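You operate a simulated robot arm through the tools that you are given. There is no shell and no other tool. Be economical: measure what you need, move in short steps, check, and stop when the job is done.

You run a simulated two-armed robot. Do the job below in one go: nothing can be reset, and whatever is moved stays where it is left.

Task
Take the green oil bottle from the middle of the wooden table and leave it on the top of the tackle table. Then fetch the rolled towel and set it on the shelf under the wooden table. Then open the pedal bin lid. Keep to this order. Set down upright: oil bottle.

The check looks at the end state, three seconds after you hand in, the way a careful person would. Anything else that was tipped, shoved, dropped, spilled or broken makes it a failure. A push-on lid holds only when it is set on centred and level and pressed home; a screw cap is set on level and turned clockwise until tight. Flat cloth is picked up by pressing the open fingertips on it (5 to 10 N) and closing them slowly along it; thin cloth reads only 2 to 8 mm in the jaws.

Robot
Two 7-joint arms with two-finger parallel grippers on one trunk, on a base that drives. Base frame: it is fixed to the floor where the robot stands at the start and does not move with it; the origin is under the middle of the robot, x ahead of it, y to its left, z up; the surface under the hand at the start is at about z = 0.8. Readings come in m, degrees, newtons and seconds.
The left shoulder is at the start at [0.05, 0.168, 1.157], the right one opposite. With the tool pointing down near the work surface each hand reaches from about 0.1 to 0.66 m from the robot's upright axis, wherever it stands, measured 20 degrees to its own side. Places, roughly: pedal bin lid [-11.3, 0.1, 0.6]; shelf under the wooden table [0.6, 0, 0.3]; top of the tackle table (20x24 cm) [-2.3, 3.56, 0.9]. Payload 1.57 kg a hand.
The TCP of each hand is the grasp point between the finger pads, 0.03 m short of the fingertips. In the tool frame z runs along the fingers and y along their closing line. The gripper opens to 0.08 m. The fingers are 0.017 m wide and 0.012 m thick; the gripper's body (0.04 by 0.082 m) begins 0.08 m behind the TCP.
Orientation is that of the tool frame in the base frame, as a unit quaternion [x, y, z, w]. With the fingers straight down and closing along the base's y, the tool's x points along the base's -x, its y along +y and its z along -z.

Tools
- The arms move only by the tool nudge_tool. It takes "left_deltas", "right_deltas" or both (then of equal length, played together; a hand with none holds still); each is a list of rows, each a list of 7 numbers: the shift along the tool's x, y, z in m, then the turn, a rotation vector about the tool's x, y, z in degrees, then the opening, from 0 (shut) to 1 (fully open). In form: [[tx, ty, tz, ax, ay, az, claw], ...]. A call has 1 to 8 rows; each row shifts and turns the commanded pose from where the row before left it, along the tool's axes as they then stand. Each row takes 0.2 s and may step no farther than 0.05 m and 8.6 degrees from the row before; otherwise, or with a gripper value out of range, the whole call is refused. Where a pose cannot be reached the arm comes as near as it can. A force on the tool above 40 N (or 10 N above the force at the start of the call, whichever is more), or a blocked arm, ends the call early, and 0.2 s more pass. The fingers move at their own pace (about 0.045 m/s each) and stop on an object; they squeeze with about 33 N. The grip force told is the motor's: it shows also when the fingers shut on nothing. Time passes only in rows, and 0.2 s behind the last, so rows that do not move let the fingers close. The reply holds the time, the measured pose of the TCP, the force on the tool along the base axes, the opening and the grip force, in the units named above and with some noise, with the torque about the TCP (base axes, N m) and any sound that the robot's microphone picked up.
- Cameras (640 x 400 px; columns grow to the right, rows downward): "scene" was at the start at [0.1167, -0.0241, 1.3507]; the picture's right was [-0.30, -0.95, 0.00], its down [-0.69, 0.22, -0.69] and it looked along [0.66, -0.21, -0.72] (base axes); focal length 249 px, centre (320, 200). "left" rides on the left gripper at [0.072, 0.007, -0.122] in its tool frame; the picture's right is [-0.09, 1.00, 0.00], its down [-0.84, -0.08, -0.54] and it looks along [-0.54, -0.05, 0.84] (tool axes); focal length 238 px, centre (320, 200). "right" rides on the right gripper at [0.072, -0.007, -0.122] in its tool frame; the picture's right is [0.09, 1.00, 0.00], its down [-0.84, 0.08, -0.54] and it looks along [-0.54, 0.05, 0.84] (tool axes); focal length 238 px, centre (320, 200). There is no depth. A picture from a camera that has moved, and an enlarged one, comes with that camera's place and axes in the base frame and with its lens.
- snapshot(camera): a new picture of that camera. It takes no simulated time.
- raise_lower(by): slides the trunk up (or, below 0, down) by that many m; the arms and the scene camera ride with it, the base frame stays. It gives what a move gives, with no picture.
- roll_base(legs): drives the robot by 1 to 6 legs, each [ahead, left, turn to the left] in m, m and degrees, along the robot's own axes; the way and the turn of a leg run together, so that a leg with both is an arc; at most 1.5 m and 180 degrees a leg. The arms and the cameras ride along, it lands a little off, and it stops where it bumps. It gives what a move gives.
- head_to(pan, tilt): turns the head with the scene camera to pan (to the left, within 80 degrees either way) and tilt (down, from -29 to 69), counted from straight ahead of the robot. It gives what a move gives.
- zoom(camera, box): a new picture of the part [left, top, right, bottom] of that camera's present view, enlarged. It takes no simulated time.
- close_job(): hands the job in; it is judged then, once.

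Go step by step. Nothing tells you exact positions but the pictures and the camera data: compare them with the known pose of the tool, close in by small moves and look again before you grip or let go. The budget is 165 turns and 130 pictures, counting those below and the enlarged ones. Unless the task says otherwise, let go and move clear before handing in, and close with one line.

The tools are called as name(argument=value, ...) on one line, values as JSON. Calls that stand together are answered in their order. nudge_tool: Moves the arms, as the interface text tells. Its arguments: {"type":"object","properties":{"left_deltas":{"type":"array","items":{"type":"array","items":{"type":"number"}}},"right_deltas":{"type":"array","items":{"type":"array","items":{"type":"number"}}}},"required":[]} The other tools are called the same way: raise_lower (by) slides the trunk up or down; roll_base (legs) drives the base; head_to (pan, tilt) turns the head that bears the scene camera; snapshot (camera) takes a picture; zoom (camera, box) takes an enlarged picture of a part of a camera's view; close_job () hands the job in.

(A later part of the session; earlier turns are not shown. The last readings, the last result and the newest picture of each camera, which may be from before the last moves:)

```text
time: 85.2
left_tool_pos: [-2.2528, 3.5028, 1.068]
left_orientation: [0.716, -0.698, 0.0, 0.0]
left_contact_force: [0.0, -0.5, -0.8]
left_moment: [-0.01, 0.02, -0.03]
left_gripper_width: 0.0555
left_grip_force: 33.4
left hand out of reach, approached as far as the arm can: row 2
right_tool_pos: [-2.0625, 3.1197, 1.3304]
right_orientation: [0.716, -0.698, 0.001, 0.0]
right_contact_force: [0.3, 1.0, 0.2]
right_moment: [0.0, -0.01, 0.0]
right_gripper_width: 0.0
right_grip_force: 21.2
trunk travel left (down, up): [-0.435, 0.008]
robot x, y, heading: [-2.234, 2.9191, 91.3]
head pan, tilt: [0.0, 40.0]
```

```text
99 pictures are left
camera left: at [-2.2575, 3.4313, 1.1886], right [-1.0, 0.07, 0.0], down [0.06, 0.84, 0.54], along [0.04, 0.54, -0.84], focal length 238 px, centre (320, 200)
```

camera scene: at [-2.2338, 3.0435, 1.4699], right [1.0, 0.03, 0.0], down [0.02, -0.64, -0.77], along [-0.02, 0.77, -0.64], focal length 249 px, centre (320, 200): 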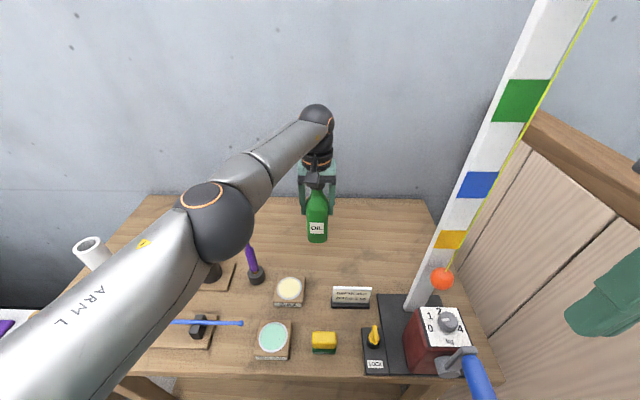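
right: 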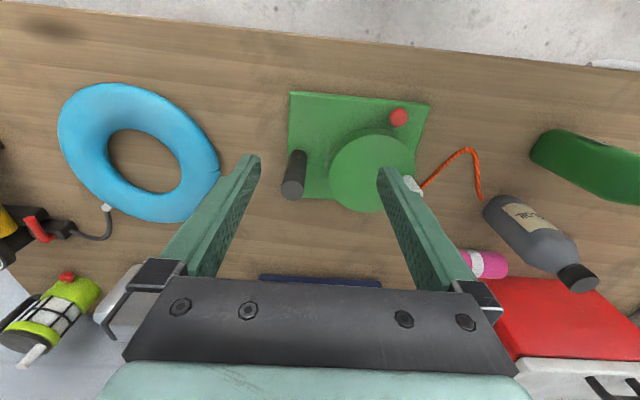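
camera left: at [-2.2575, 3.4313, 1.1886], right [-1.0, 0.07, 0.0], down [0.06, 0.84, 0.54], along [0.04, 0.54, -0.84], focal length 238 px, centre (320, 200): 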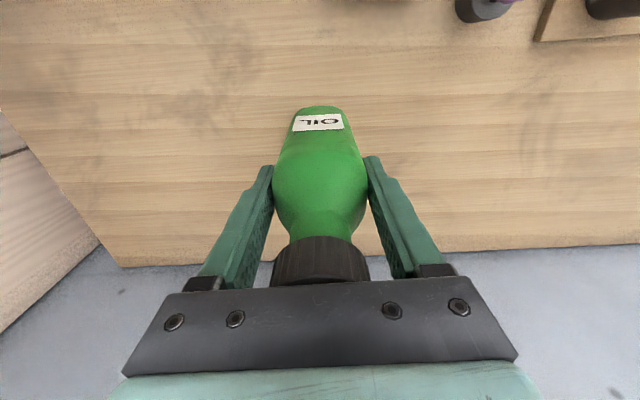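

The bottle hangs over clear wood at (-2.25, 3.50), and the rod is still 4 cm or so from the forearm. I'll lower slowly to contact.

nudge_tool(left_deltas=[[0, 0, 0.02, 0, 0, 0, 0], [0, 0, 0.015, 0, 0, 0, 0], [0, 0, 0.007, 0, 0, 0, 0], [0, 0, 0, 0, 0, 0, 0]])

snapshot(camera="scene")

```text
time: 86.2
left_tool_pos: [-2.2541, 3.5022, 1.0241]
left_orientation: [0.716, -0.698, 0.0, -0.002]
left_contact_force: [0.5, 0.2, -0.7]
left_moment: [0.02, 0.04, -0.02]
left_gripper_width: 0.0553
left_grip_force: 33.7
right_tool_pos: [-2.0617, 3.1204, 1.3308]
right_orientation: [0.716, -0.698, 0.0, 0.0]
right_contact_force: [-0.3, 0.0, -0.4]
right_moment: [0.02, 0.02, 0.0]
right_gripper_width: 0.0002
right_grip_force: 21.4
trunk travel left (down, up): [-0.435, 0.008]
robot x, y, heading: [-2.2317, 2.9198, 91.3]
head pan, tilt: [0.0, 40.0]
```

```text
98 pictures are left
camera scene: at [-2.2333, 3.0433, 1.4699], right [1.0, 0.03, 0.0], down [0.02, -0.64, -0.77], along [-0.02, 0.77, -0.64], focal length 249 px, centre (320, 200)
```

scene: 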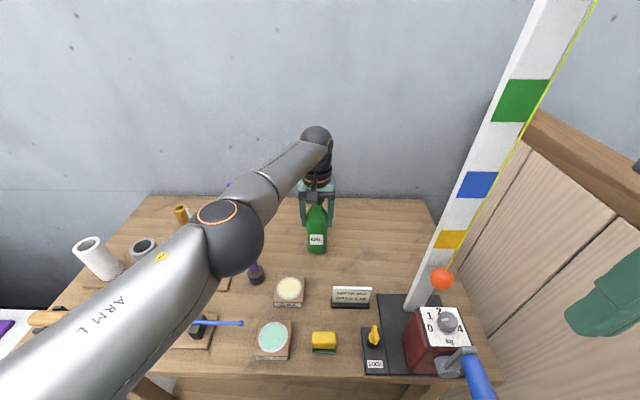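

The rod is still undisturbed. I'll ease down in small steps for contact.

nudge_tool(left_deltas=[[0, 0, 0.003, 0, 0, 0, 0], [0, 0, 0.002, 0, 0, 0, 0], [0, 0, 0.002, 0, 0, 0, 0], [0, 0, 0, 0, 0, 0, 0]])

zoom(camera="scene", box=[190, 150, 390, 300])

```text
time: 87.2
left_tool_pos: [-2.2531, 3.5015, 1.0158]
left_orientation: [0.716, -0.698, 0.0, -0.001]
left_contact_force: [0.0, -0.1, -1.5]
left_moment: [-0.02, -0.01, 0.03]
left_gripper_width: 0.0554
left_grip_force: 33.2
right_tool_pos: [-2.0611, 3.1196, 1.3304]
right_orientation: [0.717, -0.697, 0.0, -0.001]
right_contact_force: [-0.2, 0.0, 0.1]
right_moment: [0.02, -0.01, 0.0]
right_gripper_width: 0.0
right_grip_force: 21.0
trunk travel left (down, up): [-0.435, 0.008]
robot x, y, heading: [-2.2301, 2.9156, 91.3]
head pan, tilt: [0.0, 40.0]
```

```text
2.67 times, centred on (290, 225) of scene
camera zoom: at [-2.2333, 3.0434, 1.4699], right [1.0, 0.03, 0.0], down [0.02, -0.64, -0.77], along [-0.02, 0.77, -0.64], focal length 665 px, centre (400, 133)
```

zoom: 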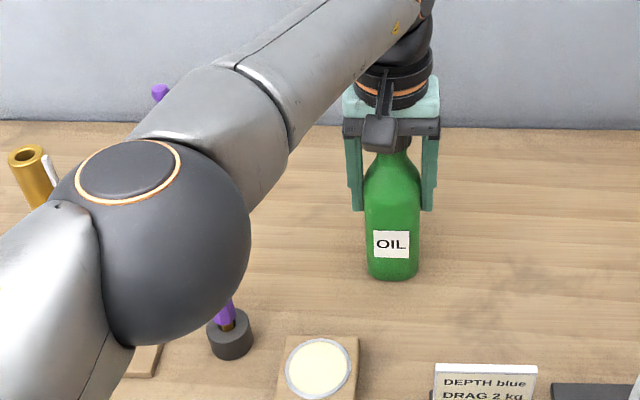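

No contact yet, so I'll continue down carefully.

nudge_tool(left_deltas=[[0, 0, 0.002, 0, 0, 0, 0], [0, 0, 0.002, 0, 0, 0, 0], [0, 0, 0.002, 0, 0, 0, 0], [0, 0, 0, 0, 0, 0, 0]])

```text
time: 88.2
left_tool_pos: [-2.2534, 3.5007, 1.0168]
left_orientation: [0.716, -0.698, -0.002, -0.004]
left_contact_force: [1.2, 1.9, 27.8]
left_moment: [-0.32, -0.07, -0.01]
left_gripper_width: 0.0555
left_grip_force: 33.3
right_tool_pos: [-2.0605, 3.1168, 1.3314]
right_orientation: [0.716, -0.698, -0.002, -0.001]
right_contact_force: [-1.0, -0.7, -0.6]
right_moment: [0.04, -0.02, -0.02]
right_gripper_width: 0.0
right_grip_force: 21.2
trunk travel left (down, up): [-0.435, 0.008]
robot x, y, heading: [-2.2289, 2.9203, 91.3]
head pan, tilt: [0.0, 40.0]
```

Contact at 28 N. I'll ease off the load, then open.

nudge_tool(left_deltas=[[0, 0, -0.002, 0, 0, 0, 0], [0, 0, -0.002, 0, 0, 0, 0], [0, 0, 0, 0, 0, 0, 0]])

```text
time: 89.0
left_tool_pos: [-2.2524, 3.5021, 1.016]
left_orientation: [0.716, -0.698, -0.001, -0.001]
left_contact_force: [1.3, 2.9, 7.9]
left_moment: [0.52, -0.08, -0.07]
left_gripper_width: 0.0552
left_grip_force: 33.0
right_tool_pos: [-2.0608, 3.12, 1.3302]
right_orientation: [0.716, -0.698, -0.001, 0.0]
right_contact_force: [-0.5, -0.3, 0.8]
right_moment: [-0.02, 0.01, 0.01]
right_gripper_width: 0.0
right_grip_force: 21.0
trunk travel left (down, up): [-0.435, 0.008]
robot x, y, heading: [-2.2301, 2.9181, 91.7]
head pan, tilt: [0.0, 40.0]
```

nudge_tool(left_deltas=[[0, 0, 0, 0, 0, 0, 0.75], [0, 0, 0, 0, 0, 0, 0.85], [0, 0, 0, 0, 0, 0, 1], [0, 0, 0, 0, 0, 0, 1]])

snapshot(camera="left")

```text
time: 90.0
left_tool_pos: [-2.2535, 3.5018, 1.0161]
left_orientation: [0.716, -0.698, 0.0, 0.001]
left_contact_force: [-0.2, 0.3, 0.2]
left_moment: [-0.04, -0.01, -0.02]
left_gripper_width: 0.0799
left_grip_force: 0.0
right_tool_pos: [-2.0614, 3.1189, 1.3308]
right_orientation: [0.716, -0.698, 0.001, 0.0]
right_contact_force: [-0.3, -0.4, 0.5]
right_moment: [-0.01, -0.03, 0.04]
right_gripper_width: 0.0001
right_grip_force: 21.3
trunk travel left (down, up): [-0.435, 0.008]
robot x, y, heading: [-2.2315, 2.9182, 91.4]
head pan, tilt: [0.0, 40.0]
```

```text
96 pictures are left
camera left: at [-2.2574, 3.4298, 1.1376], right [-1.0, 0.07, 0.0], down [0.06, 0.84, 0.54], along [0.04, 0.54, -0.84], focal length 238 px, centre (320, 200)
```

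left: 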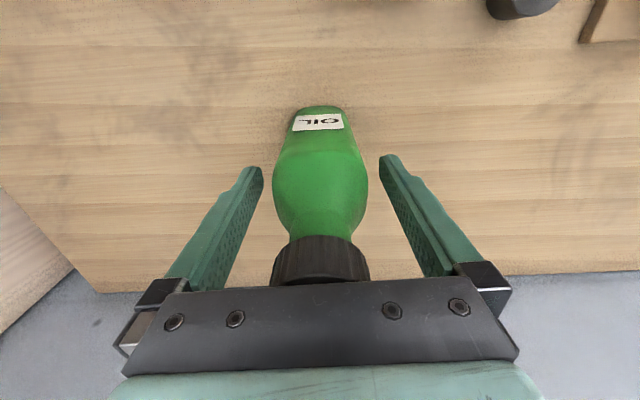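

The bottle stands free and upright. I'll retreat straight up, then back.

nudge_tool(left_deltas=[[0, 0, -0.03, 0, 0, 0, 1], [0, 0, -0.035, 0, 0, 0, 1], [0, 0, -0.035, 0, 0, 0, 1], [0.005, 0, -0.02, 0, 0, 0, 1], [0.01, 0, -0.03, 0, 0, 0, 1], [0.03, 0, -0.02, 0, 0, 0, 1], [0.04, 0, 0, 0, 0, 0, 1], [0, 0, 0, 0, 0, 0, 1]])

snapshot(camera="scene")

```text
time: 91.8
left_tool_pos: [-2.2493, 3.4158, 1.185]
left_orientation: [0.717, -0.697, 0.001, -0.001]
left_contact_force: [-0.4, 0.4, -0.3]
left_moment: [-0.01, -0.01, -0.01]
left_gripper_width: 0.0799
left_grip_force: 0.1
right_tool_pos: [-2.0626, 3.1195, 1.33]
right_orientation: [0.716, -0.698, -0.001, -0.001]
right_contact_force: [-1.0, 1.0, 0.5]
right_moment: [-0.05, -0.01, -0.01]
right_gripper_width: 0.0001
right_grip_force: 21.5
trunk travel left (down, up): [-0.435, 0.008]
robot x, y, heading: [-2.2329, 2.9176, 91.4]
head pan, tilt: [0.0, 40.0]
```

```text
95 pictures are left
camera scene: at [-2.2332, 3.0436, 1.4699], right [1.0, 0.03, 0.0], down [0.02, -0.64, -0.77], along [-0.02, 0.77, -0.64], focal length 249 px, centre (320, 200)
```

scene: 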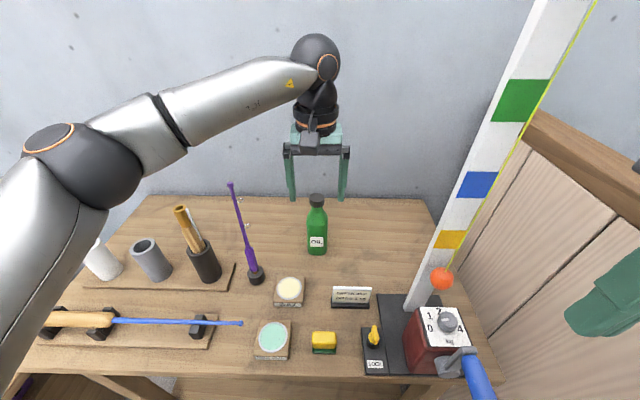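

The bottle is upright on the table and everything else is intact. I'll back out along the same aisle, folding in the arm on the way.

roll_base(legs=[[-0.35, 0, 0]])

nudge_tool(left_deltas=[[0.04, 0, 0, 0, 0, 0, 0.5], [0.05, 0, 0, 0, 0, 0, 0], [0.05, 0, 0, 0, 0, 0, 0], [0.05, 0.02, 0, 0, 0, 0, 0], [0, 0.04, 0, 0, 0, 0, 0]])

roll_base(legs=[[-0.55, 0.15, -1.4], [-1.2, 0, 0], [-1.2, 0, 0], [0, 0, -90]])

head_to(pan=0, tilt=20)

snapshot(camera="scene")

```text
time: 94.1
left_tool_pos: [-2.2408, 3.0652, 1.1855]
left_orientation: [0.718, -0.696, -0.001, 0.001]
left_contact_force: [-0.6, -0.2, 0.5]
left_moment: [0.02, -0.01, -0.01]
left_gripper_width: 0.0802
left_grip_force: 0.0
right_tool_pos: [-2.0523, 2.7689, 1.3294]
right_orientation: [0.718, -0.696, -0.001, -0.001]
right_contact_force: [0.2, 0.1, -0.9]
right_moment: [0.02, 0.03, 0.02]
right_gripper_width: 0.0001
right_grip_force: 20.5
trunk travel left (down, up): [-0.435, 0.008]
robot x, y, heading: [-2.2228, 2.5638, 91.6]
head pan, tilt: [0.0, 40.0]
```

```text
refused: row 4 steps farther than a row can; nothing moved
```

```text
time: 112.5
left_tool_pos: [-1.803, -0.3582, 1.1847]
left_orientation: [-0.022, 1.0, 0.0, 0.0]
left_contact_force: [0.3, -0.2, 0.5]
left_moment: [-0.03, 0.03, -0.02]
left_gripper_width: 0.0799
left_grip_force: 0.0
right_tool_pos: [-2.0953, -0.5508, 1.3287]
right_orientation: [-0.021, 1.0, -0.001, 0.0]
right_contact_force: [-0.2, 0.0, 0.1]
right_moment: [-0.02, 0.0, -0.01]
right_gripper_width: 0.0001
right_grip_force: 21.1
trunk travel left (down, up): [-0.435, 0.008]
robot x, y, heading: [-2.3022, -0.3875, 2.5]
head pan, tilt: [0.0, 40.0]
```

```text
time: 113.3
left_tool_pos: [-1.8022, -0.3562, 1.1859]
left_orientation: [-0.024, 1.0, 0.0, -0.001]
left_contact_force: [0.8, 0.2, 0.4]
left_moment: [0.01, -0.01, 0.0]
left_gripper_width: 0.08
left_grip_force: 0.0
right_tool_pos: [-2.0944, -0.5509, 1.3301]
right_orientation: [-0.022, 1.0, 0.0, 0.0]
right_contact_force: [0.2, -0.8, -0.2]
right_moment: [0.0, 0.01, 0.01]
right_gripper_width: 0.0001
right_grip_force: 21.3
trunk travel left (down, up): [-0.435, 0.008]
robot x, y, heading: [-2.3016, -0.3863, 2.5]
head pan, tilt: [0.0, 20.0]
```

```text
94 pictures are left
camera scene: at [-2.1671, -0.3792, 1.5013], right [0.04, -1.0, 0.0], down [-0.34, -0.02, -0.94], along [0.94, 0.04, -0.34], focal length 249 px, centre (320, 200)
```

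scene: 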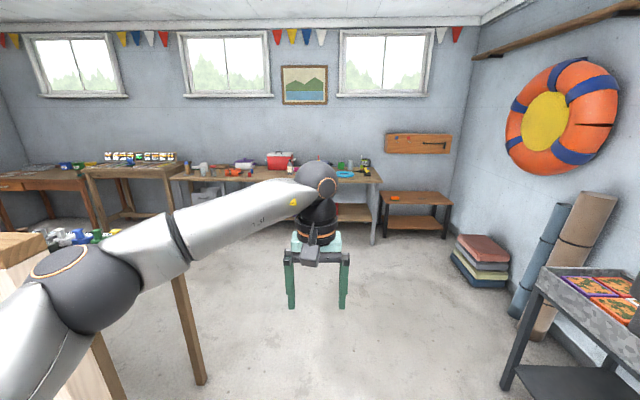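

I'm back at the corridor, facing the wooden table. I'll fold the left arm and drive up to it.

nudge_tool(left_deltas=[[0.04, 0, -0.02, 0, 0, 0, 0.5], [0.045, 0, 0, 0, 0, 0, 0.5], [0.045, 0, 0, 0, 0, 0, 0.5], [0.03, 0.03, 0, 0, 0, 0, 0.5], [0, 0.04, 0, 0, 0, 0, 0.5]])

roll_base(legs=[[1.2, 0, -2], [0.7, 0.3, 0]])

head_to(pan=0, tilt=32)

snapshot(camera="scene")

```text
time: 114.5
left_tool_pos: [-1.9655, -0.2944, 1.2048]
left_orientation: [-0.022, 1.0, -0.002, 0.0]
left_contact_force: [-0.1, 0.4, 0.4]
left_moment: [-0.01, 0.01, -0.01]
left_gripper_width: 0.04
left_grip_force: 0.1
right_tool_pos: [-2.0951, -0.5496, 1.3312]
right_orientation: [-0.023, 1.0, 0.001, 0.001]
right_contact_force: [-0.3, 0.1, -0.8]
right_moment: [-0.01, 0.0, 0.0]
right_gripper_width: 0.0
right_grip_force: 21.2
trunk travel left (down, up): [-0.435, 0.008]
robot x, y, heading: [-2.3039, -0.3827, 2.5]
head pan, tilt: [0.0, 20.0]
```

```text
time: 124.4
left_tool_pos: [-0.0568, 0.0348, 1.2039]
left_orientation: [-0.007, 1.0, 0.0, 0.001]
left_contact_force: [-0.6, -0.2, -0.2]
left_moment: [-0.01, 0.0, -0.01]
left_gripper_width: 0.0401
left_grip_force: 0.1
right_tool_pos: [-0.1932, -0.2153, 1.3299]
right_orientation: [-0.006, 1.0, 0.0, 0.0]
right_contact_force: [-0.1, 0.3, 0.5]
right_moment: [-0.02, -0.01, -0.01]
right_gripper_width: 0.0
right_grip_force: 21.2
trunk travel left (down, up): [-0.435, 0.008]
robot x, y, heading: [-0.3935, -0.0434, 0.7]
head pan, tilt: [0.0, 20.0]
```

```text
time: 125.1
left_tool_pos: [-0.0562, 0.0348, 1.2044]
left_orientation: [-0.007, 1.0, 0.0, 0.0]
left_contact_force: [-0.5, 1.2, -0.2]
left_moment: [-0.03, 0.01, 0.02]
left_gripper_width: 0.0401
left_grip_force: 0.0
right_tool_pos: [-0.1941, -0.2172, 1.3304]
right_orientation: [-0.006, 1.0, 0.001, 0.0]
right_contact_force: [0.2, -0.6, 0.8]
right_moment: [0.01, 0.0, -0.01]
right_gripper_width: 0.0003
right_grip_force: 21.4
trunk travel left (down, up): [-0.435, 0.008]
robot x, y, heading: [-0.3933, -0.0447, 0.5]
head pan, tilt: [0.0, 32.0]
```

```text
93 pictures are left
camera scene: at [-0.2645, -0.0435, 1.4822], right [0.01, -1.0, 0.0], down [-0.53, -0.01, -0.85], along [0.85, 0.01, -0.53], focal length 249 px, centre (320, 200)
```

scene: 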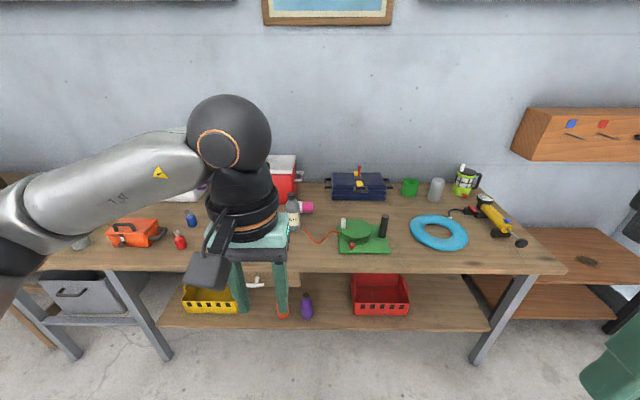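

I'll zoom on the towel and on the shelf to plan.

zoom(camera="scene", box=[260, 160, 400, 250])

zoom(camera="scene", box=[160, 240, 500, 370])

```text
4.44 times, centred on (330, 205) of scene
camera zoom: at [-0.2645, -0.0435, 1.4822], right [0.01, -1.0, 0.0], down [-0.53, -0.01, -0.85], along [0.85, 0.01, -0.53], focal length 1108 px, centre (276, 178)
```

zoom: 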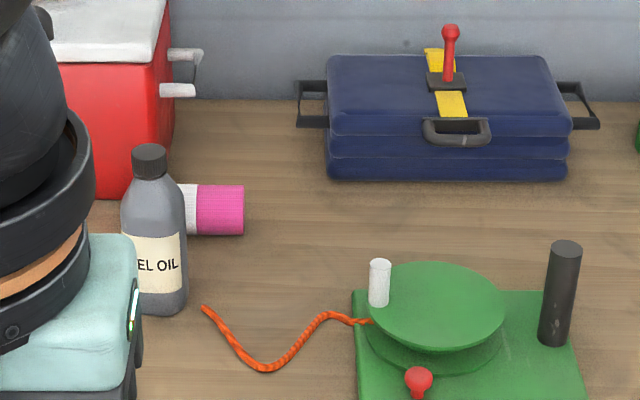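

```text
1.88 times, centred on (330, 305) of scene
camera zoom: at [-0.2645, -0.0435, 1.4822], right [0.01, -1.0, 0.0], down [-0.53, -0.01, -0.85], along [0.85, 0.01, -0.53], focal length 469 px, centre (301, 2)
```

zoom: 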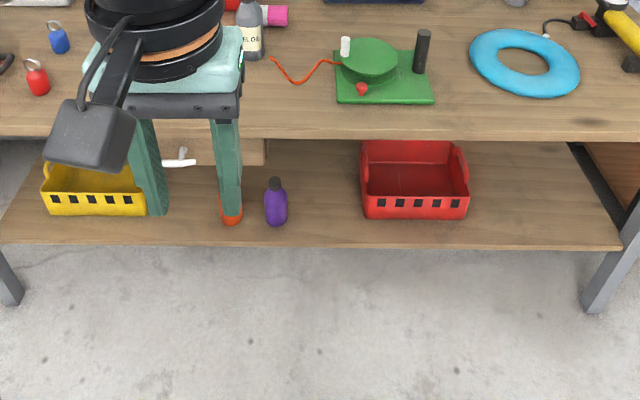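

Towel: roll of about 13 cm along y, centred near (0.735, 0.06), 5 cm thick, just in front of the cooler. I'll drive to about (0.13, -0.11), lower the trunk slightly, and bring the left hand over it, yawed 90°.

roll_base(legs=[[0.5, -0.07, -0.5]])

nudge_tool(left_deltas=[[0, 0, 0, 0, 0, -8.5, 0.8], [0, 0, 0, 0, 0, -8.5, 0.8], [0, 0, 0, 0, 0, -8.5, 0.8], [0, 0, 0, 0, 0, -8.5, 0.8], [0, 0, 0, 0, 0, -8.5, 0.8], [0, 0, 0, 0, 0, -8.5, 0.8], [0, 0, 0, 0, 0, -8.5, 0.8], [0, 0, 0, 0, 0, -8.5, 0.8]])

snapshot(camera="scene")

```text
time: 128.0
left_tool_pos: [0.434, -0.0331, 1.2055]
left_orientation: [-0.003, 1.0, 0.0, 0.0]
left_contact_force: [-0.5, -0.3, 0.1]
left_moment: [-0.02, 0.03, 0.01]
left_gripper_width: 0.0399
left_grip_force: 0.0
right_tool_pos: [0.2946, -0.2817, 1.3299]
right_orientation: [-0.003, 1.0, 0.0, 0.0]
right_contact_force: [0.9, -0.4, 0.1]
right_moment: [0.01, 0.01, 0.03]
right_gripper_width: 0.0
right_grip_force: 21.3
trunk travel left (down, up): [-0.435, 0.008]
robot x, y, heading: [0.0964, -0.1095, 0.2]
head pan, tilt: [0.0, 32.0]
```

```text
time: 129.8
left_tool_pos: [0.4333, -0.0323, 1.2059]
left_orientation: [-0.564, 0.826, 0.0, -0.001]
left_contact_force: [-0.6, -0.3, 0.3]
left_moment: [0.03, 0.03, 0.02]
left_gripper_width: 0.0642
left_grip_force: 0.0
right_tool_pos: [0.2939, -0.2833, 1.3306]
right_orientation: [-0.002, 1.0, 0.0, 0.0]
right_contact_force: [0.6, -0.4, 0.0]
right_moment: [-0.01, 0.0, 0.02]
right_gripper_width: 0.0001
right_grip_force: 21.9
trunk travel left (down, up): [-0.435, 0.008]
robot x, y, heading: [0.0947, -0.1111, 0.4]
head pan, tilt: [0.0, 32.0]
```

```text
90 pictures are left
camera scene: at [0.2254, -0.1089, 1.4821], right [0.01, -1.0, 0.0], down [-0.53, 0.0, -0.85], along [0.85, 0.01, -0.53], focal length 249 px, centre (320, 200)
```

scene: 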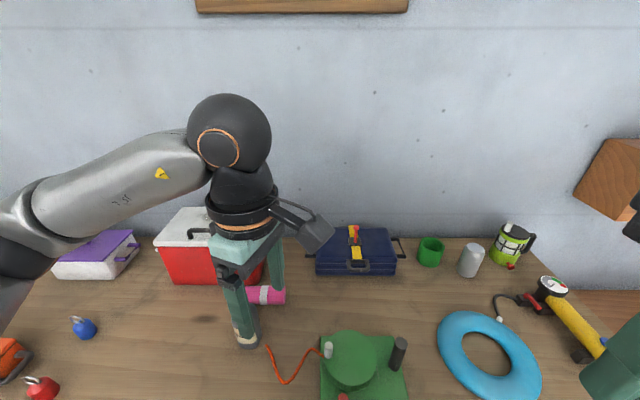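

Finishing the yaw and creeping ahead, then lowering the trunk and moving out over the towel, high.

roll_base(legs=[[0.035, 0, 0]])

nudge_tool(left_deltas=[[0, 0, 0, 0, 0, -8, 0.9], [0, 0, 0, 0, 0, -8, 0.9], [0, 0, 0, 0, 0, -6.2, 0.9], [-0.04, 0, 0, 0, 0, 0, 0.9], [-0.04, 0, 0, 0, 0, 0, 0.9], [0, -0.05, 0, 0, 0, 0, 0.9], [0, -0.05, 0, 0, 0, 0, 0.9], [0, -0.05, 0, 0, 0, 0, 0.9]])

snapshot(camera="left")

snapshot(camera="scene")

```text
time: 130.7
left_tool_pos: [0.4702, -0.0325, 1.2041]
left_orientation: [-0.562, 0.827, 0.0, 0.0]
left_contact_force: [-0.1, 0.9, 0.4]
left_moment: [-0.02, 0.01, 0.02]
left_gripper_width: 0.064
left_grip_force: 0.1
right_tool_pos: [0.3305, -0.2825, 1.3306]
right_orientation: [-0.003, 1.0, 0.0, 0.001]
right_contact_force: [0.3, -1.0, 0.4]
right_moment: [0.02, 0.04, -0.02]
right_gripper_width: 0.0002
right_grip_force: 21.6
trunk travel left (down, up): [-0.435, 0.008]
robot x, y, heading: [0.1287, -0.1069, 0.1]
head pan, tilt: [0.0, 32.0]
```

```text
time: 132.5
left_tool_pos: [0.6186, 0.0496, 1.2066]
left_orientation: [0.71, -0.704, 0.0, 0.001]
left_contact_force: [0.3, -0.5, 0.4]
left_moment: [0.0, 0.04, -0.01]
left_gripper_width: 0.0721
left_grip_force: 0.1
right_tool_pos: [0.3298, -0.2834, 1.33]
right_orientation: [-0.002, 1.0, 0.0, 0.0]
right_contact_force: [-0.1, 0.3, -0.2]
right_moment: [0.04, 0.0, -0.01]
right_gripper_width: 0.0002
right_grip_force: 20.9
trunk travel left (down, up): [-0.435, 0.008]
robot x, y, heading: [0.1342, -0.1101, 0.6]
head pan, tilt: [0.0, 32.0]
```

```text
89 pictures are left
camera left: at [0.6126, -0.0225, 1.3279], right [-1.0, 0.08, 0.0], down [0.07, 0.84, 0.54], along [0.05, 0.54, -0.84], focal length 238 px, centre (320, 200)
```

left: 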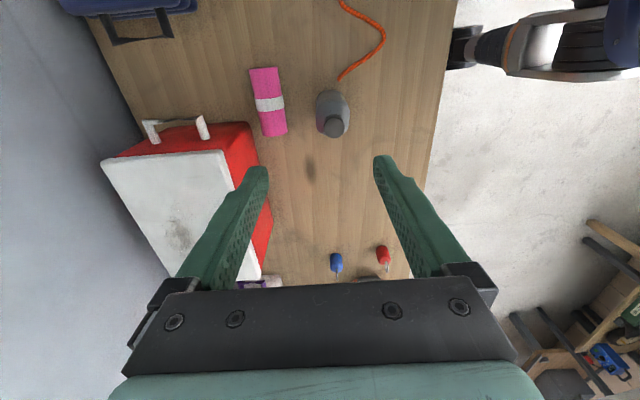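

```text
88 pictures are left
camera scene: at [0.2614, -0.1094, 1.482], right [0.01, -1.0, 0.0], down [-0.53, 0.0, -0.85], along [0.85, 0.01, -0.53], focal length 249 px, centre (320, 200)
```

scene: 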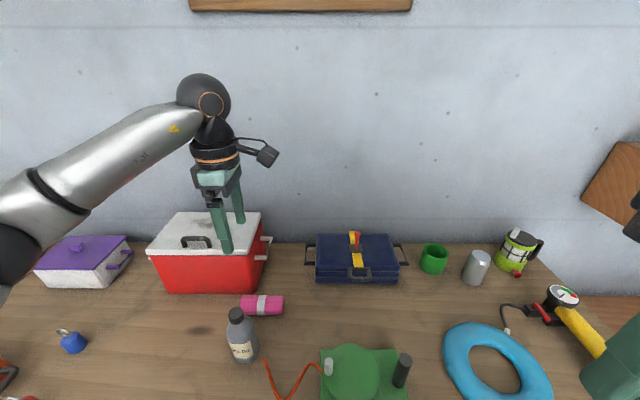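

The left view shows the towel clearly: centre at about (0.722, 0.06), axis along y, cooler clear of it. I'll lower the trunk 0.12 and move over it.

raise_lower(by=-0.12)

nudge_tool(left_deltas=[[-0.01, -0.05, 0, 0, 0, 0, 1], [0, -0.05, 0, 0, 0, 0, 1], [0, 0, 0, 0, 0, 0, 1]])

snapshot(camera="left")

snapshot(camera="scene")

```text
time: 134.0
left_tool_pos: [0.6179, 0.0488, 1.0861]
left_orientation: [0.711, -0.703, 0.0, -0.001]
left_contact_force: [-0.4, 0.0, 0.2]
left_moment: [0.0, 0.0, 0.0]
left_gripper_width: 0.0723
left_grip_force: 0.0
right_tool_pos: [0.3297, -0.2822, 1.2101]
right_orientation: [-0.002, 1.0, 0.0, 0.001]
right_contact_force: [-0.7, -0.1, 1.3]
right_moment: [-0.01, 0.0, -0.03]
right_gripper_width: 0.0001
right_grip_force: 20.7
trunk travel left (down, up): [-0.315, 0.128]
robot x, y, heading: [0.1313, -0.1087, 0.4]
head pan, tilt: [0.0, 32.0]
```

```text
refused: row 1 steps farther than a row can; nothing moved
```

```text
87 pictures are left
camera left: at [0.6115, -0.0219, 1.2085], right [-1.0, 0.08, 0.0], down [0.07, 0.84, 0.54], along [0.05, 0.54, -0.84], focal length 238 px, centre (320, 200)
```

left: 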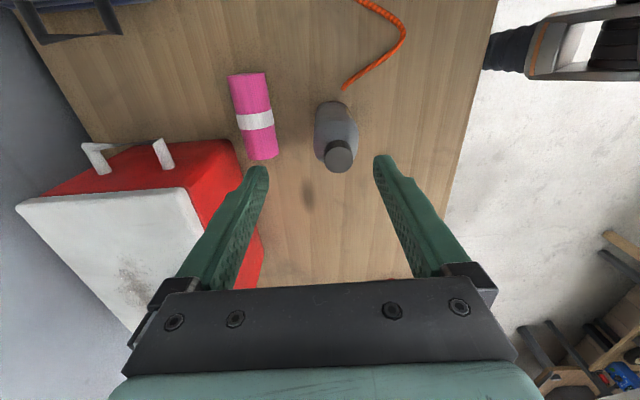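

```text
86 pictures are left
camera scene: at [0.2603, -0.1088, 1.3622], right [0.01, -1.0, 0.0], down [-0.53, 0.0, -0.85], along [0.85, 0.0, -0.53], focal length 249 px, centre (320, 200)
```

scene: 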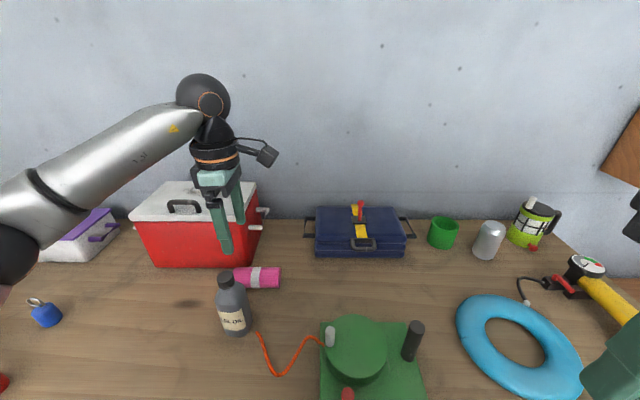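

Towel confirmed at (0.721, 0.061). Moving over it.

nudge_tool(left_deltas=[[-0.005, -0.035, 0, 0, 0, 0, 1], [0, -0.035, 0, 0, 0, 0, 1], [0, -0.034, 0, 0, 0, 0, 1], [0, 0, 0, 0, 0, 0, 1]])

snapshot(camera="left")

snapshot(camera="scene")

```text
time: 135.0
left_tool_pos: [0.7216, 0.0547, 1.0897]
left_orientation: [0.711, -0.704, 0.001, 0.0]
left_contact_force: [-0.3, 0.3, -0.4]
left_moment: [-0.03, -0.02, -0.02]
left_gripper_width: 0.0802
left_grip_force: 0.0
right_tool_pos: [0.3292, -0.2827, 1.2108]
right_orientation: [-0.003, 1.0, 0.0, 0.0]
right_contact_force: [-0.1, 0.1, -0.1]
right_moment: [-0.04, 0.0, -0.02]
right_gripper_width: 0.0
right_grip_force: 21.4
trunk travel left (down, up): [-0.315, 0.128]
robot x, y, heading: [0.1308, -0.1108, 0.4]
head pan, tilt: [0.0, 32.0]
```

```text
85 pictures are left
camera left: at [0.7157, -0.0176, 1.2109], right [-1.0, 0.08, 0.0], down [0.07, 0.84, 0.54], along [0.05, 0.54, -0.84], focal length 238 px, centre (320, 200)
```

left: 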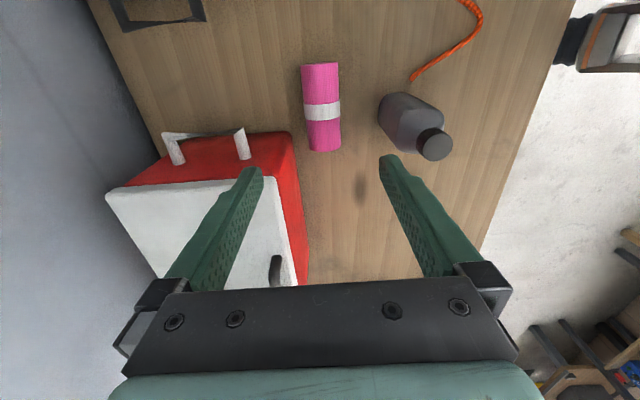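

```text
84 pictures are left
camera scene: at [0.2603, -0.1084, 1.3622], right [0.01, -1.0, 0.0], down [-0.53, 0.0, -0.85], along [0.85, 0.0, -0.53], focal length 249 px, centre (320, 200)
```

scene: 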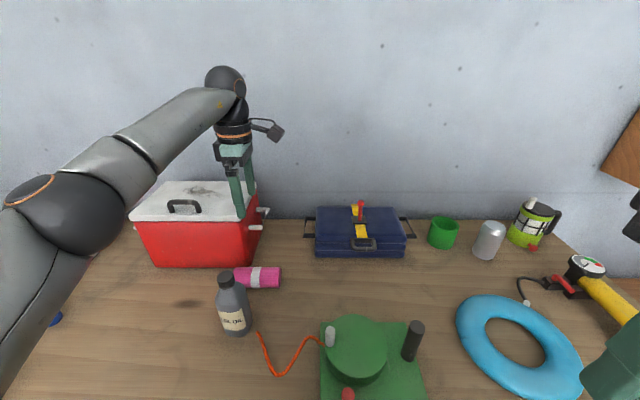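

Alignment is right, and the cooler corner is at about (0.777, 0.10). I'll shift 1 cm right for margin and descend part-way, then check.

nudge_tool(left_deltas=[[0.01, 0, 0, 0, 0, 0, 1], [0, 0, 0.04, 0, 0, 0, 1], [0, 0, 0.04, 0, 0, 0, 1], [0, 0, 0.04, 0, 0, 0, 1], [0, 0, 0.04, 0, 0, 0, 1], [0, 0, 0.02, 0, 0, 0, 1], [0, 0, 0, 0, 0, 0, 1]])

snapshot(camera="left")

snapshot(camera="scene")

```text
time: 136.6
left_tool_pos: [0.7188, 0.0472, 0.9066]
left_orientation: [0.711, -0.703, 0.001, -0.001]
left_contact_force: [0.0, 0.3, 0.0]
left_moment: [0.0, -0.02, 0.0]
left_gripper_width: 0.0799
left_grip_force: 0.1
right_tool_pos: [0.3298, -0.283, 1.2103]
right_orientation: [-0.002, 1.0, 0.0, 0.0]
right_contact_force: [0.4, -0.1, -0.4]
right_moment: [0.01, 0.01, -0.01]
right_gripper_width: 0.0002
right_grip_force: 21.3
trunk travel left (down, up): [-0.315, 0.128]
robot x, y, heading: [0.1287, -0.1091, 0.5]
head pan, tilt: [0.0, 32.0]
```

```text
83 pictures are left
camera left: at [0.7136, -0.0254, 1.029], right [-1.0, 0.08, 0.0], down [0.07, 0.84, 0.54], along [0.05, 0.54, -0.84], focal length 238 px, centre (320, 200)
```

left: 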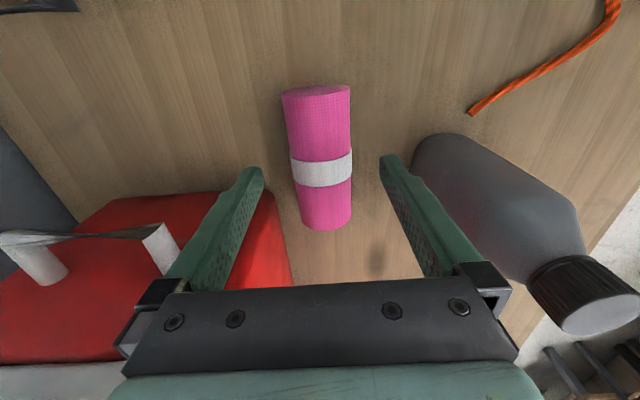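

```text
82 pictures are left
camera scene: at [0.2604, -0.1088, 1.3621], right [0.01, -1.0, 0.0], down [-0.53, 0.0, -0.85], along [0.85, 0.0, -0.53], focal length 249 px, centre (320, 200)
```

scene: 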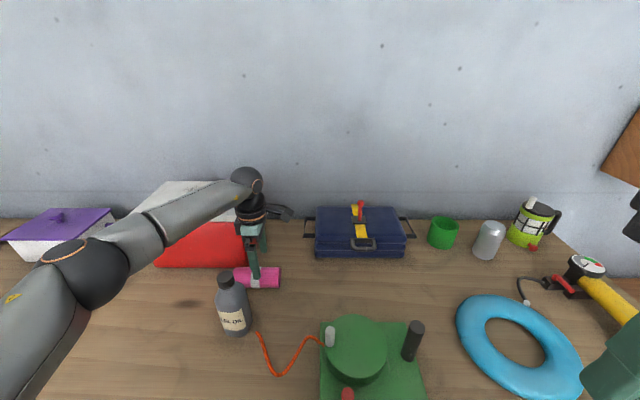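

The jaws straddle the white band well. Descending the last 7 cm and closing.

nudge_tool(left_deltas=[[0, 0, 0.03, 0, 0, 0, 1], [0, 0, 0.025, 0, 0, 0, 1], [0, 0, 0.012, 0, 0, 0, 1], [0, 0, 0, 0, 0, 0, 1]])

snapshot(camera="left")

```text
time: 137.6
left_tool_pos: [0.7209, 0.0444, 0.8394]
left_orientation: [0.71, -0.704, 0.0, 0.0]
left_contact_force: [-0.3, -0.2, 0.6]
left_moment: [0.02, -0.01, -0.01]
left_gripper_width: 0.0802
left_grip_force: 0.1
right_tool_pos: [0.3276, -0.282, 1.2103]
right_orientation: [-0.003, 1.0, 0.0, 0.0]
right_contact_force: [0.0, 1.0, -0.9]
right_moment: [-0.02, -0.01, -0.01]
right_gripper_width: 0.0
right_grip_force: 21.0
trunk travel left (down, up): [-0.315, 0.128]
robot x, y, heading: [0.1297, -0.1091, 0.2]
head pan, tilt: [0.0, 32.0]
```

```text
81 pictures are left
camera left: at [0.7154, -0.0273, 0.9608], right [-1.0, 0.08, 0.0], down [0.07, 0.84, 0.54], along [0.05, 0.54, -0.84], focal length 238 px, centre (320, 200)
```

left: 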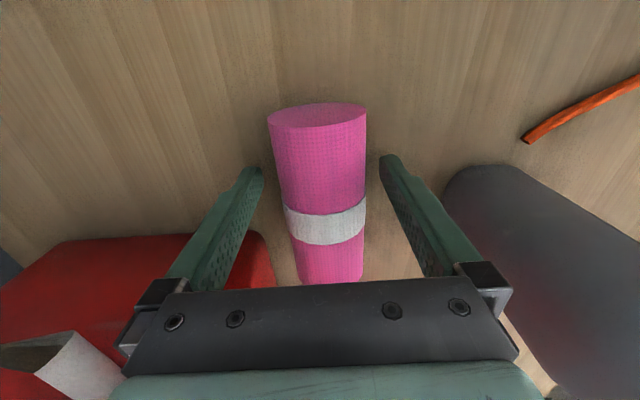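

nudge_tool(left_deltas=[[0, 0, 0, 0, 0, 0, 0.7], [0, 0, 0, 0, 0, 0, 0.4], [0, 0, 0, 0, 0, 0, 0.1], [0, 0, 0, 0, 0, 0, 0], [0, 0, 0, 0, 0, 0, 0], [0, 0, 0, 0, 0, 0, 0]])

snapshot(camera="left")

```text
time: 139.0
left_tool_pos: [0.7223, 0.0451, 0.8397]
left_orientation: [0.711, -0.703, 0.0, 0.0]
left_contact_force: [-0.4, 0.8, 0.1]
left_moment: [0.01, -0.03, 0.02]
left_gripper_width: 0.0524
left_grip_force: 32.8
right_tool_pos: [0.3292, -0.2822, 1.21]
right_orientation: [-0.002, 1.0, 0.0, 0.0]
right_contact_force: [0.0, -0.1, -0.4]
right_moment: [0.01, -0.02, -0.03]
right_gripper_width: 0.0001
right_grip_force: 21.2
trunk travel left (down, up): [-0.315, 0.128]
robot x, y, heading: [0.13, -0.1091, 0.2]
head pan, tilt: [0.0, 32.0]
```

```text
80 pictures are left
camera left: at [0.7156, -0.0271, 0.9611], right [-1.0, 0.08, 0.0], down [0.07, 0.84, 0.54], along [0.05, 0.54, -0.84], focal length 238 px, centre (320, 200)
```

left: 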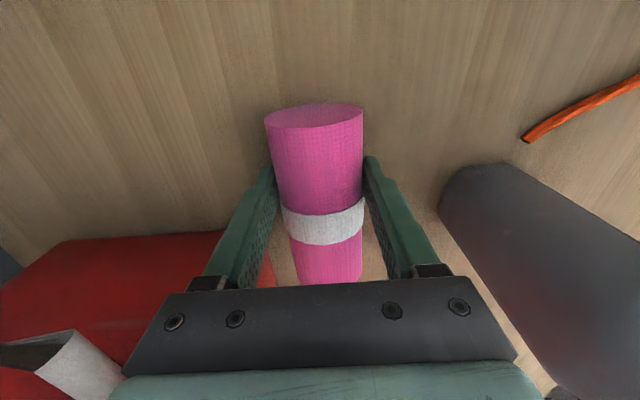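

Gripped at 52 mm. Lifting straight up and then drawing back.

nudge_tool(left_deltas=[[0, 0, -0.02, 0, 0, 0, 0], [0, 0, -0.04, 0, 0, 0, 0], [0, 0, -0.05, 0, 0, 0, 0], [0, 0, -0.05, 0, 0, 0, 0], [0, 0, -0.05, 0, 0, 0, 0], [0, 0, -0.03, 0, 0, 0, 0], [0, 0, 0, 0, 0, 0, 0]])

snapshot(camera="scene")

```text
time: 140.6
left_tool_pos: [0.7231, 0.0449, 1.082]
left_orientation: [0.711, -0.703, 0.0, 0.0]
left_contact_force: [-0.1, -0.1, -0.8]
left_moment: [-0.03, -0.03, -0.01]
left_gripper_width: 0.0525
left_grip_force: 32.8
right_tool_pos: [0.3291, -0.2836, 1.2112]
right_orientation: [-0.002, 1.0, 0.0, 0.001]
right_contact_force: [1.1, 0.0, -0.1]
right_moment: [-0.01, 0.01, -0.03]
right_gripper_width: 0.0
right_grip_force: 21.4
trunk travel left (down, up): [-0.315, 0.128]
robot x, y, heading: [0.1335, -0.1086, 0.2]
head pan, tilt: [0.0, 32.0]
```

```text
79 pictures are left
camera scene: at [0.2607, -0.1086, 1.3621], right [0.01, -1.0, 0.0], down [-0.53, 0.0, -0.85], along [0.85, 0.0, -0.53], focal length 249 px, centre (320, 200)
```

scene: 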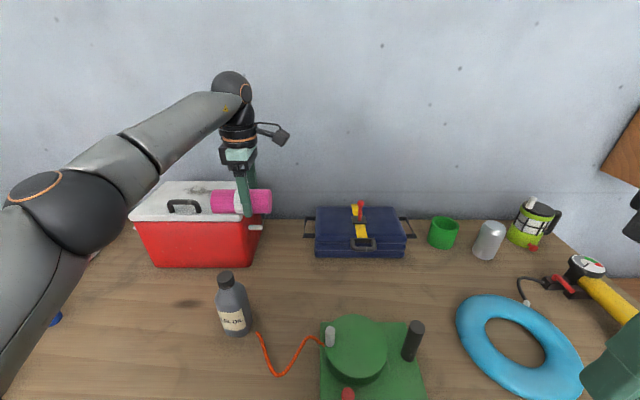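

The towel is lifted cleanly. I'll draw back, reverse the base, and yaw the hand back so the roll points forward.

nudge_tool(left_deltas=[[0, 0.02, -0.03, 0, 0, 0, 0], [0, 0.05, 0, 0, 0, 0, 0], [0, 0.05, 0, 0, 0, 0, 0], [0, 0.05, 0, 0, 0, 0, 0], [0, 0.05, 0, 0, 0, 0, 0], [0, 0.04, 0, 0, 0, 0, 0]])

roll_base(legs=[[-0.6, 0, 0]])

nudge_tool(left_deltas=[[0, 0, 0, 0, 0, 8.5, 0], [0, 0, 0, 0, 0, 8.5, 0], [0, 0, 0, 0, 0, 8.5, 0], [0, 0, 0, 0, 0, 8.5, 0], [0, 0, 0, 0, 0, 8.5, 0], [0, 0, 0, 0, 0, 8.5, 0], [0, 0, 0, 0, 0, 8.5, 0], [0, 0, 0, 0, 0, 8.5, 0]])

nudge_tool(left_deltas=[[0, 0, 0, 0, 0, 8.5, 0], [0, 0, 0, 0, 0, 8.5, 0], [0, 0, 0, 0, 0, 5, 0], [0, 0, 0, 0, 0, 0, 0]])

snapshot(camera="scene")

```text
time: 142.0
left_tool_pos: [0.4598, 0.042, 1.1073]
left_orientation: [0.711, -0.703, 0.001, -0.001]
left_contact_force: [-0.2, 0.8, -1.1]
left_moment: [-0.03, 0.0, 0.0]
left_gripper_width: 0.0528
left_grip_force: 32.8
right_tool_pos: [0.3298, -0.2823, 1.2097]
right_orientation: [-0.003, 1.0, 0.001, 0.001]
right_contact_force: [0.1, 0.1, -0.4]
right_moment: [-0.01, -0.01, 0.0]
right_gripper_width: 0.0
right_grip_force: 21.2
trunk travel left (down, up): [-0.315, 0.128]
robot x, y, heading: [0.1322, -0.1115, 0.8]
head pan, tilt: [0.0, 32.0]
```

```text
time: 145.4
left_tool_pos: [-0.1515, 0.0396, 1.1088]
left_orientation: [0.713, -0.701, 0.001, -0.001]
left_contact_force: [-0.6, -0.4, -0.4]
left_moment: [-0.06, -0.03, 0.0]
left_gripper_width: 0.0525
left_grip_force: 33.1
right_tool_pos: [-0.2794, -0.2877, 1.2106]
right_orientation: [-0.007, 1.0, 0.0, 0.001]
right_contact_force: [-0.8, -0.2, -0.6]
right_moment: [-0.01, 0.02, -0.01]
right_gripper_width: 0.0
right_grip_force: 21.1
trunk travel left (down, up): [-0.315, 0.128]
robot x, y, heading: [-0.4761, -0.1167, 0.9]
head pan, tilt: [0.0, 32.0]
```

```text
time: 147.2
left_tool_pos: [-0.1512, 0.039, 1.1092]
left_orientation: [-0.198, 0.98, -0.001, 0.0]
left_contact_force: [-0.1, -0.2, -1.0]
left_moment: [0.02, 0.03, -0.02]
left_gripper_width: 0.0526
left_grip_force: 32.7
right_tool_pos: [-0.2799, -0.2862, 1.2109]
right_orientation: [-0.007, 1.0, 0.0, 0.0]
right_contact_force: [0.3, -0.3, -0.4]
right_moment: [-0.03, 0.01, -0.01]
right_gripper_width: 0.0001
right_grip_force: 21.3
trunk travel left (down, up): [-0.315, 0.128]
robot x, y, heading: [-0.4812, -0.117, 1.0]
head pan, tilt: [0.0, 32.0]
```

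```text
time: 148.2
left_tool_pos: [-0.1516, 0.039, 1.1091]
left_orientation: [-0.008, 1.0, 0.0, -0.001]
left_contact_force: [-1.1, -0.8, -1.3]
left_moment: [-0.02, 0.0, 0.0]
left_gripper_width: 0.0525
left_grip_force: 33.3
right_tool_pos: [-0.2789, -0.2866, 1.2107]
right_orientation: [-0.008, 1.0, 0.0, 0.0]
right_contact_force: [0.3, 0.2, 0.0]
right_moment: [0.02, -0.01, -0.01]
right_gripper_width: 0.0
right_grip_force: 21.4
trunk travel left (down, up): [-0.315, 0.128]
robot x, y, heading: [-0.4799, -0.1159, 0.9]
head pan, tilt: [0.0, 32.0]
```

```text
78 pictures are left
camera scene: at [-0.3497, -0.1136, 1.3621], right [0.01, -1.0, 0.0], down [-0.53, -0.01, -0.85], along [0.85, 0.01, -0.53], focal length 249 px, centre (320, 200)
```

scene: 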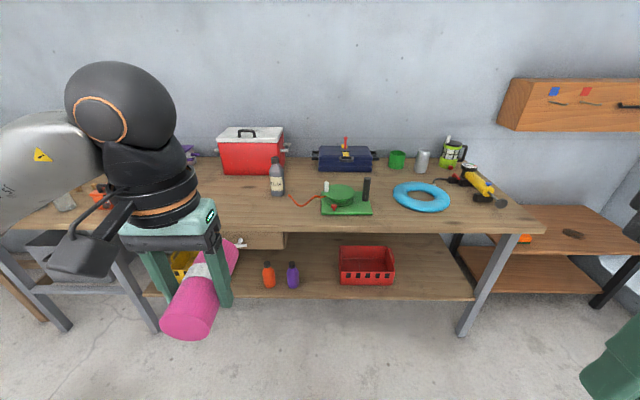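

The roll now points forward. I'll drop the trunk fully, extend forward and lower the hand in the open floor area before sliding it under the table at the gap (y≈-0.10) between the purple bottle and the red crate.

raise_lower(by=-0.31)

nudge_tool(left_deltas=[[-0.04, 0, 0.02, 0, 0, 0, 0], [-0.04, 0, 0.02, 0, 0, 0, 0], [-0.04, 0, 0.02, 0, 0, 0, 0], [-0.03, 0.005, 0.03, 0, 0, 0, 0], [0, 0, 0.045, 0, 0, 0, 0], [0, 0, 0.045, 0, 0, 0, 0], [0, 0, 0.045, 0, 0, 0, 0], [0, 0, 0.045, 0, 0, 0, 0]])

snapshot(camera="scene")

```text
time: 151.3
left_tool_pos: [-0.1504, 0.0394, 0.7976]
left_orientation: [-0.009, 1.0, 0.0, 0.0]
left_contact_force: [-0.4, 0.7, -1.6]
left_moment: [0.0, 0.01, 0.01]
left_gripper_width: 0.0527
left_grip_force: 32.9
right_tool_pos: [-0.2799, -0.2867, 0.8998]
right_orientation: [-0.006, 1.0, -0.001, 0.001]
right_contact_force: [0.2, 0.3, 0.3]
right_moment: [0.02, 0.04, 0.0]
right_gripper_width: 0.0
right_grip_force: 21.1
trunk travel left (down, up): [-0.005, 0.438]
robot x, y, heading: [-0.48, -0.1162, 1.0]
head pan, tilt: [0.0, 32.0]
```

```text
time: 153.1
left_tool_pos: [0.0, 0.0493, 0.5271]
left_orientation: [-0.008, 1.0, 0.0, 0.001]
left_contact_force: [0.9, -0.3, -1.0]
left_moment: [0.01, 0.03, 0.0]
left_gripper_width: 0.0527
left_grip_force: 33.1
right_tool_pos: [-0.2804, -0.2871, 0.9008]
right_orientation: [-0.007, 1.0, 0.001, 0.0]
right_contact_force: [0.8, 0.9, 0.2]
right_moment: [0.0, -0.06, 0.03]
right_gripper_width: 0.0
right_grip_force: 21.4
trunk travel left (down, up): [-0.005, 0.438]
robot x, y, heading: [-0.4839, -0.1152, 0.9]
head pan, tilt: [0.0, 32.0]
```

```text
77 pictures are left
camera scene: at [-0.3498, -0.1136, 1.0522], right [0.01, -1.0, 0.0], down [-0.53, -0.01, -0.85], along [0.85, 0.01, -0.53], focal length 249 px, centre (320, 200)
```

scene: 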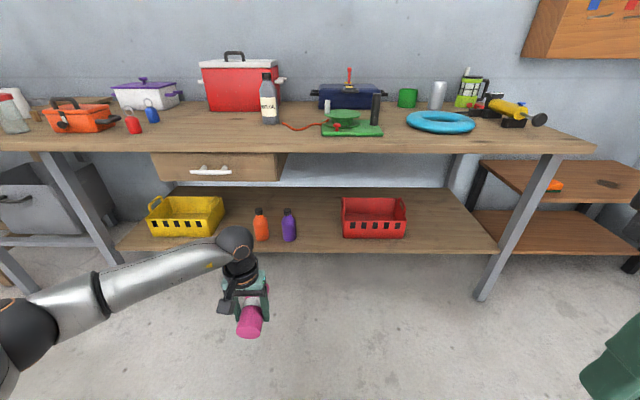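

I can see the gap well. I'll offset the hand left 6 cm (so the forearm misses the drawer), drop to z≈0.43 and tilt the tool 25° forward.

nudge_tool(left_deltas=[[0, 0.03, 0.035, 0, 0, 0, 0], [0, 0.03, 0.035, 0, 0, 0, 0], [0, 0, 0.03, 0, 0, 0, 0], [0, 0, 0, 0, -8.4, 0, 0], [0, 0, 0, 0, -8.4, 0, 0], [0, 0, 0, 0, -8.2, 0, 0], [0, 0, 0, 0, 0, 0, 0]])

snapshot(camera="scene")

```text
time: 154.7
left_tool_pos: [-0.0025, 0.1071, 0.4286]
left_orientation: [-0.009, 0.976, 0.002, 0.217]
left_contact_force: [0.6, 0.1, -2.3]
left_moment: [-0.02, 0.01, 0.0]
left_gripper_width: 0.0525
left_grip_force: 33.0
right_tool_pos: [-0.2793, -0.2874, 0.8994]
right_orientation: [-0.007, 1.0, 0.0, 0.0]
right_contact_force: [-0.8, 0.9, -0.7]
right_moment: [0.0, 0.01, -0.01]
right_gripper_width: 0.0002
right_grip_force: 21.1
trunk travel left (down, up): [-0.005, 0.438]
robot x, y, heading: [-0.4795, -0.1187, 0.9]
head pan, tilt: [0.0, 32.0]
```

```text
76 pictures are left
camera scene: at [-0.3497, -0.1136, 1.0521], right [0.01, -1.0, 0.0], down [-0.53, -0.01, -0.85], along [0.85, 0.01, -0.53], focal length 249 px, centre (320, 200)
```

scene: 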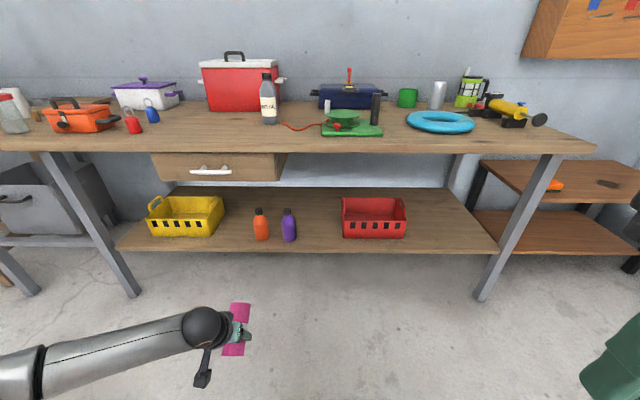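

Tilt is right. Now slide right 0.2 m and approach half-way.

roll_base(legs=[[0.1, -0.207, -0.9], [0.17, 0, 0]])

snapshot(camera="left")

snapshot(camera="scene")

```text
time: 158.2
left_tool_pos: [0.2724, -0.1076, 0.4284]
left_orientation: [0.0, 0.976, -0.001, 0.216]
left_contact_force: [-0.8, 0.1, -0.9]
left_moment: [-0.02, 0.01, -0.01]
left_gripper_width: 0.0527
left_grip_force: 33.4
right_tool_pos: [-0.0113, -0.4958, 0.9008]
right_orientation: [0.002, 1.0, -0.001, 0.0]
right_contact_force: [0.2, 0.9, 0.7]
right_moment: [-0.03, 0.0, 0.0]
right_gripper_width: 0.0
right_grip_force: 21.2
trunk travel left (down, up): [-0.005, 0.438]
robot x, y, heading: [-0.211, -0.3233, -0.2]
head pan, tilt: [0.0, 32.0]
```

```text
75 pictures are left
camera left: at [0.1551, -0.1006, 0.5082], right [0.08, 1.0, 0.04], down [0.53, -0.08, 0.85], along [0.84, -0.05, -0.53], focal length 238 px, centre (320, 200)
```

left: 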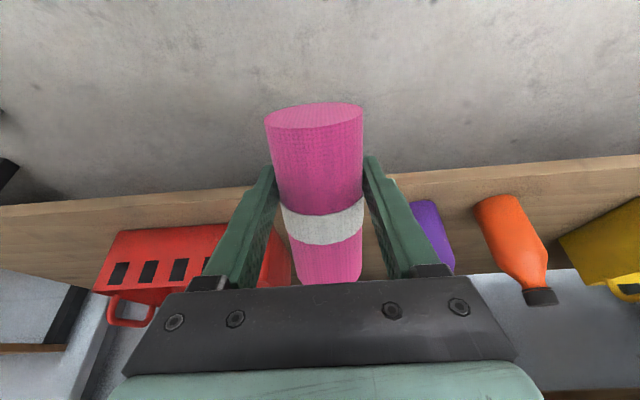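

```text
74 pictures are left
camera scene: at [-0.0788, -0.3215, 1.0521], right [0.0, -1.0, 0.0], down [-0.53, 0.0, -0.85], along [0.85, 0.0, -0.53], focal length 249 px, centre (320, 200)
```

scene: 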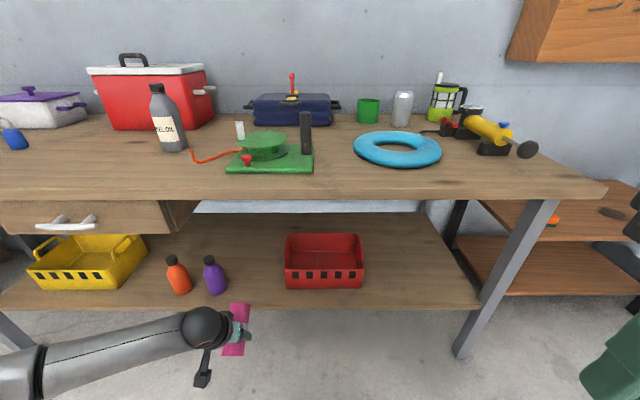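

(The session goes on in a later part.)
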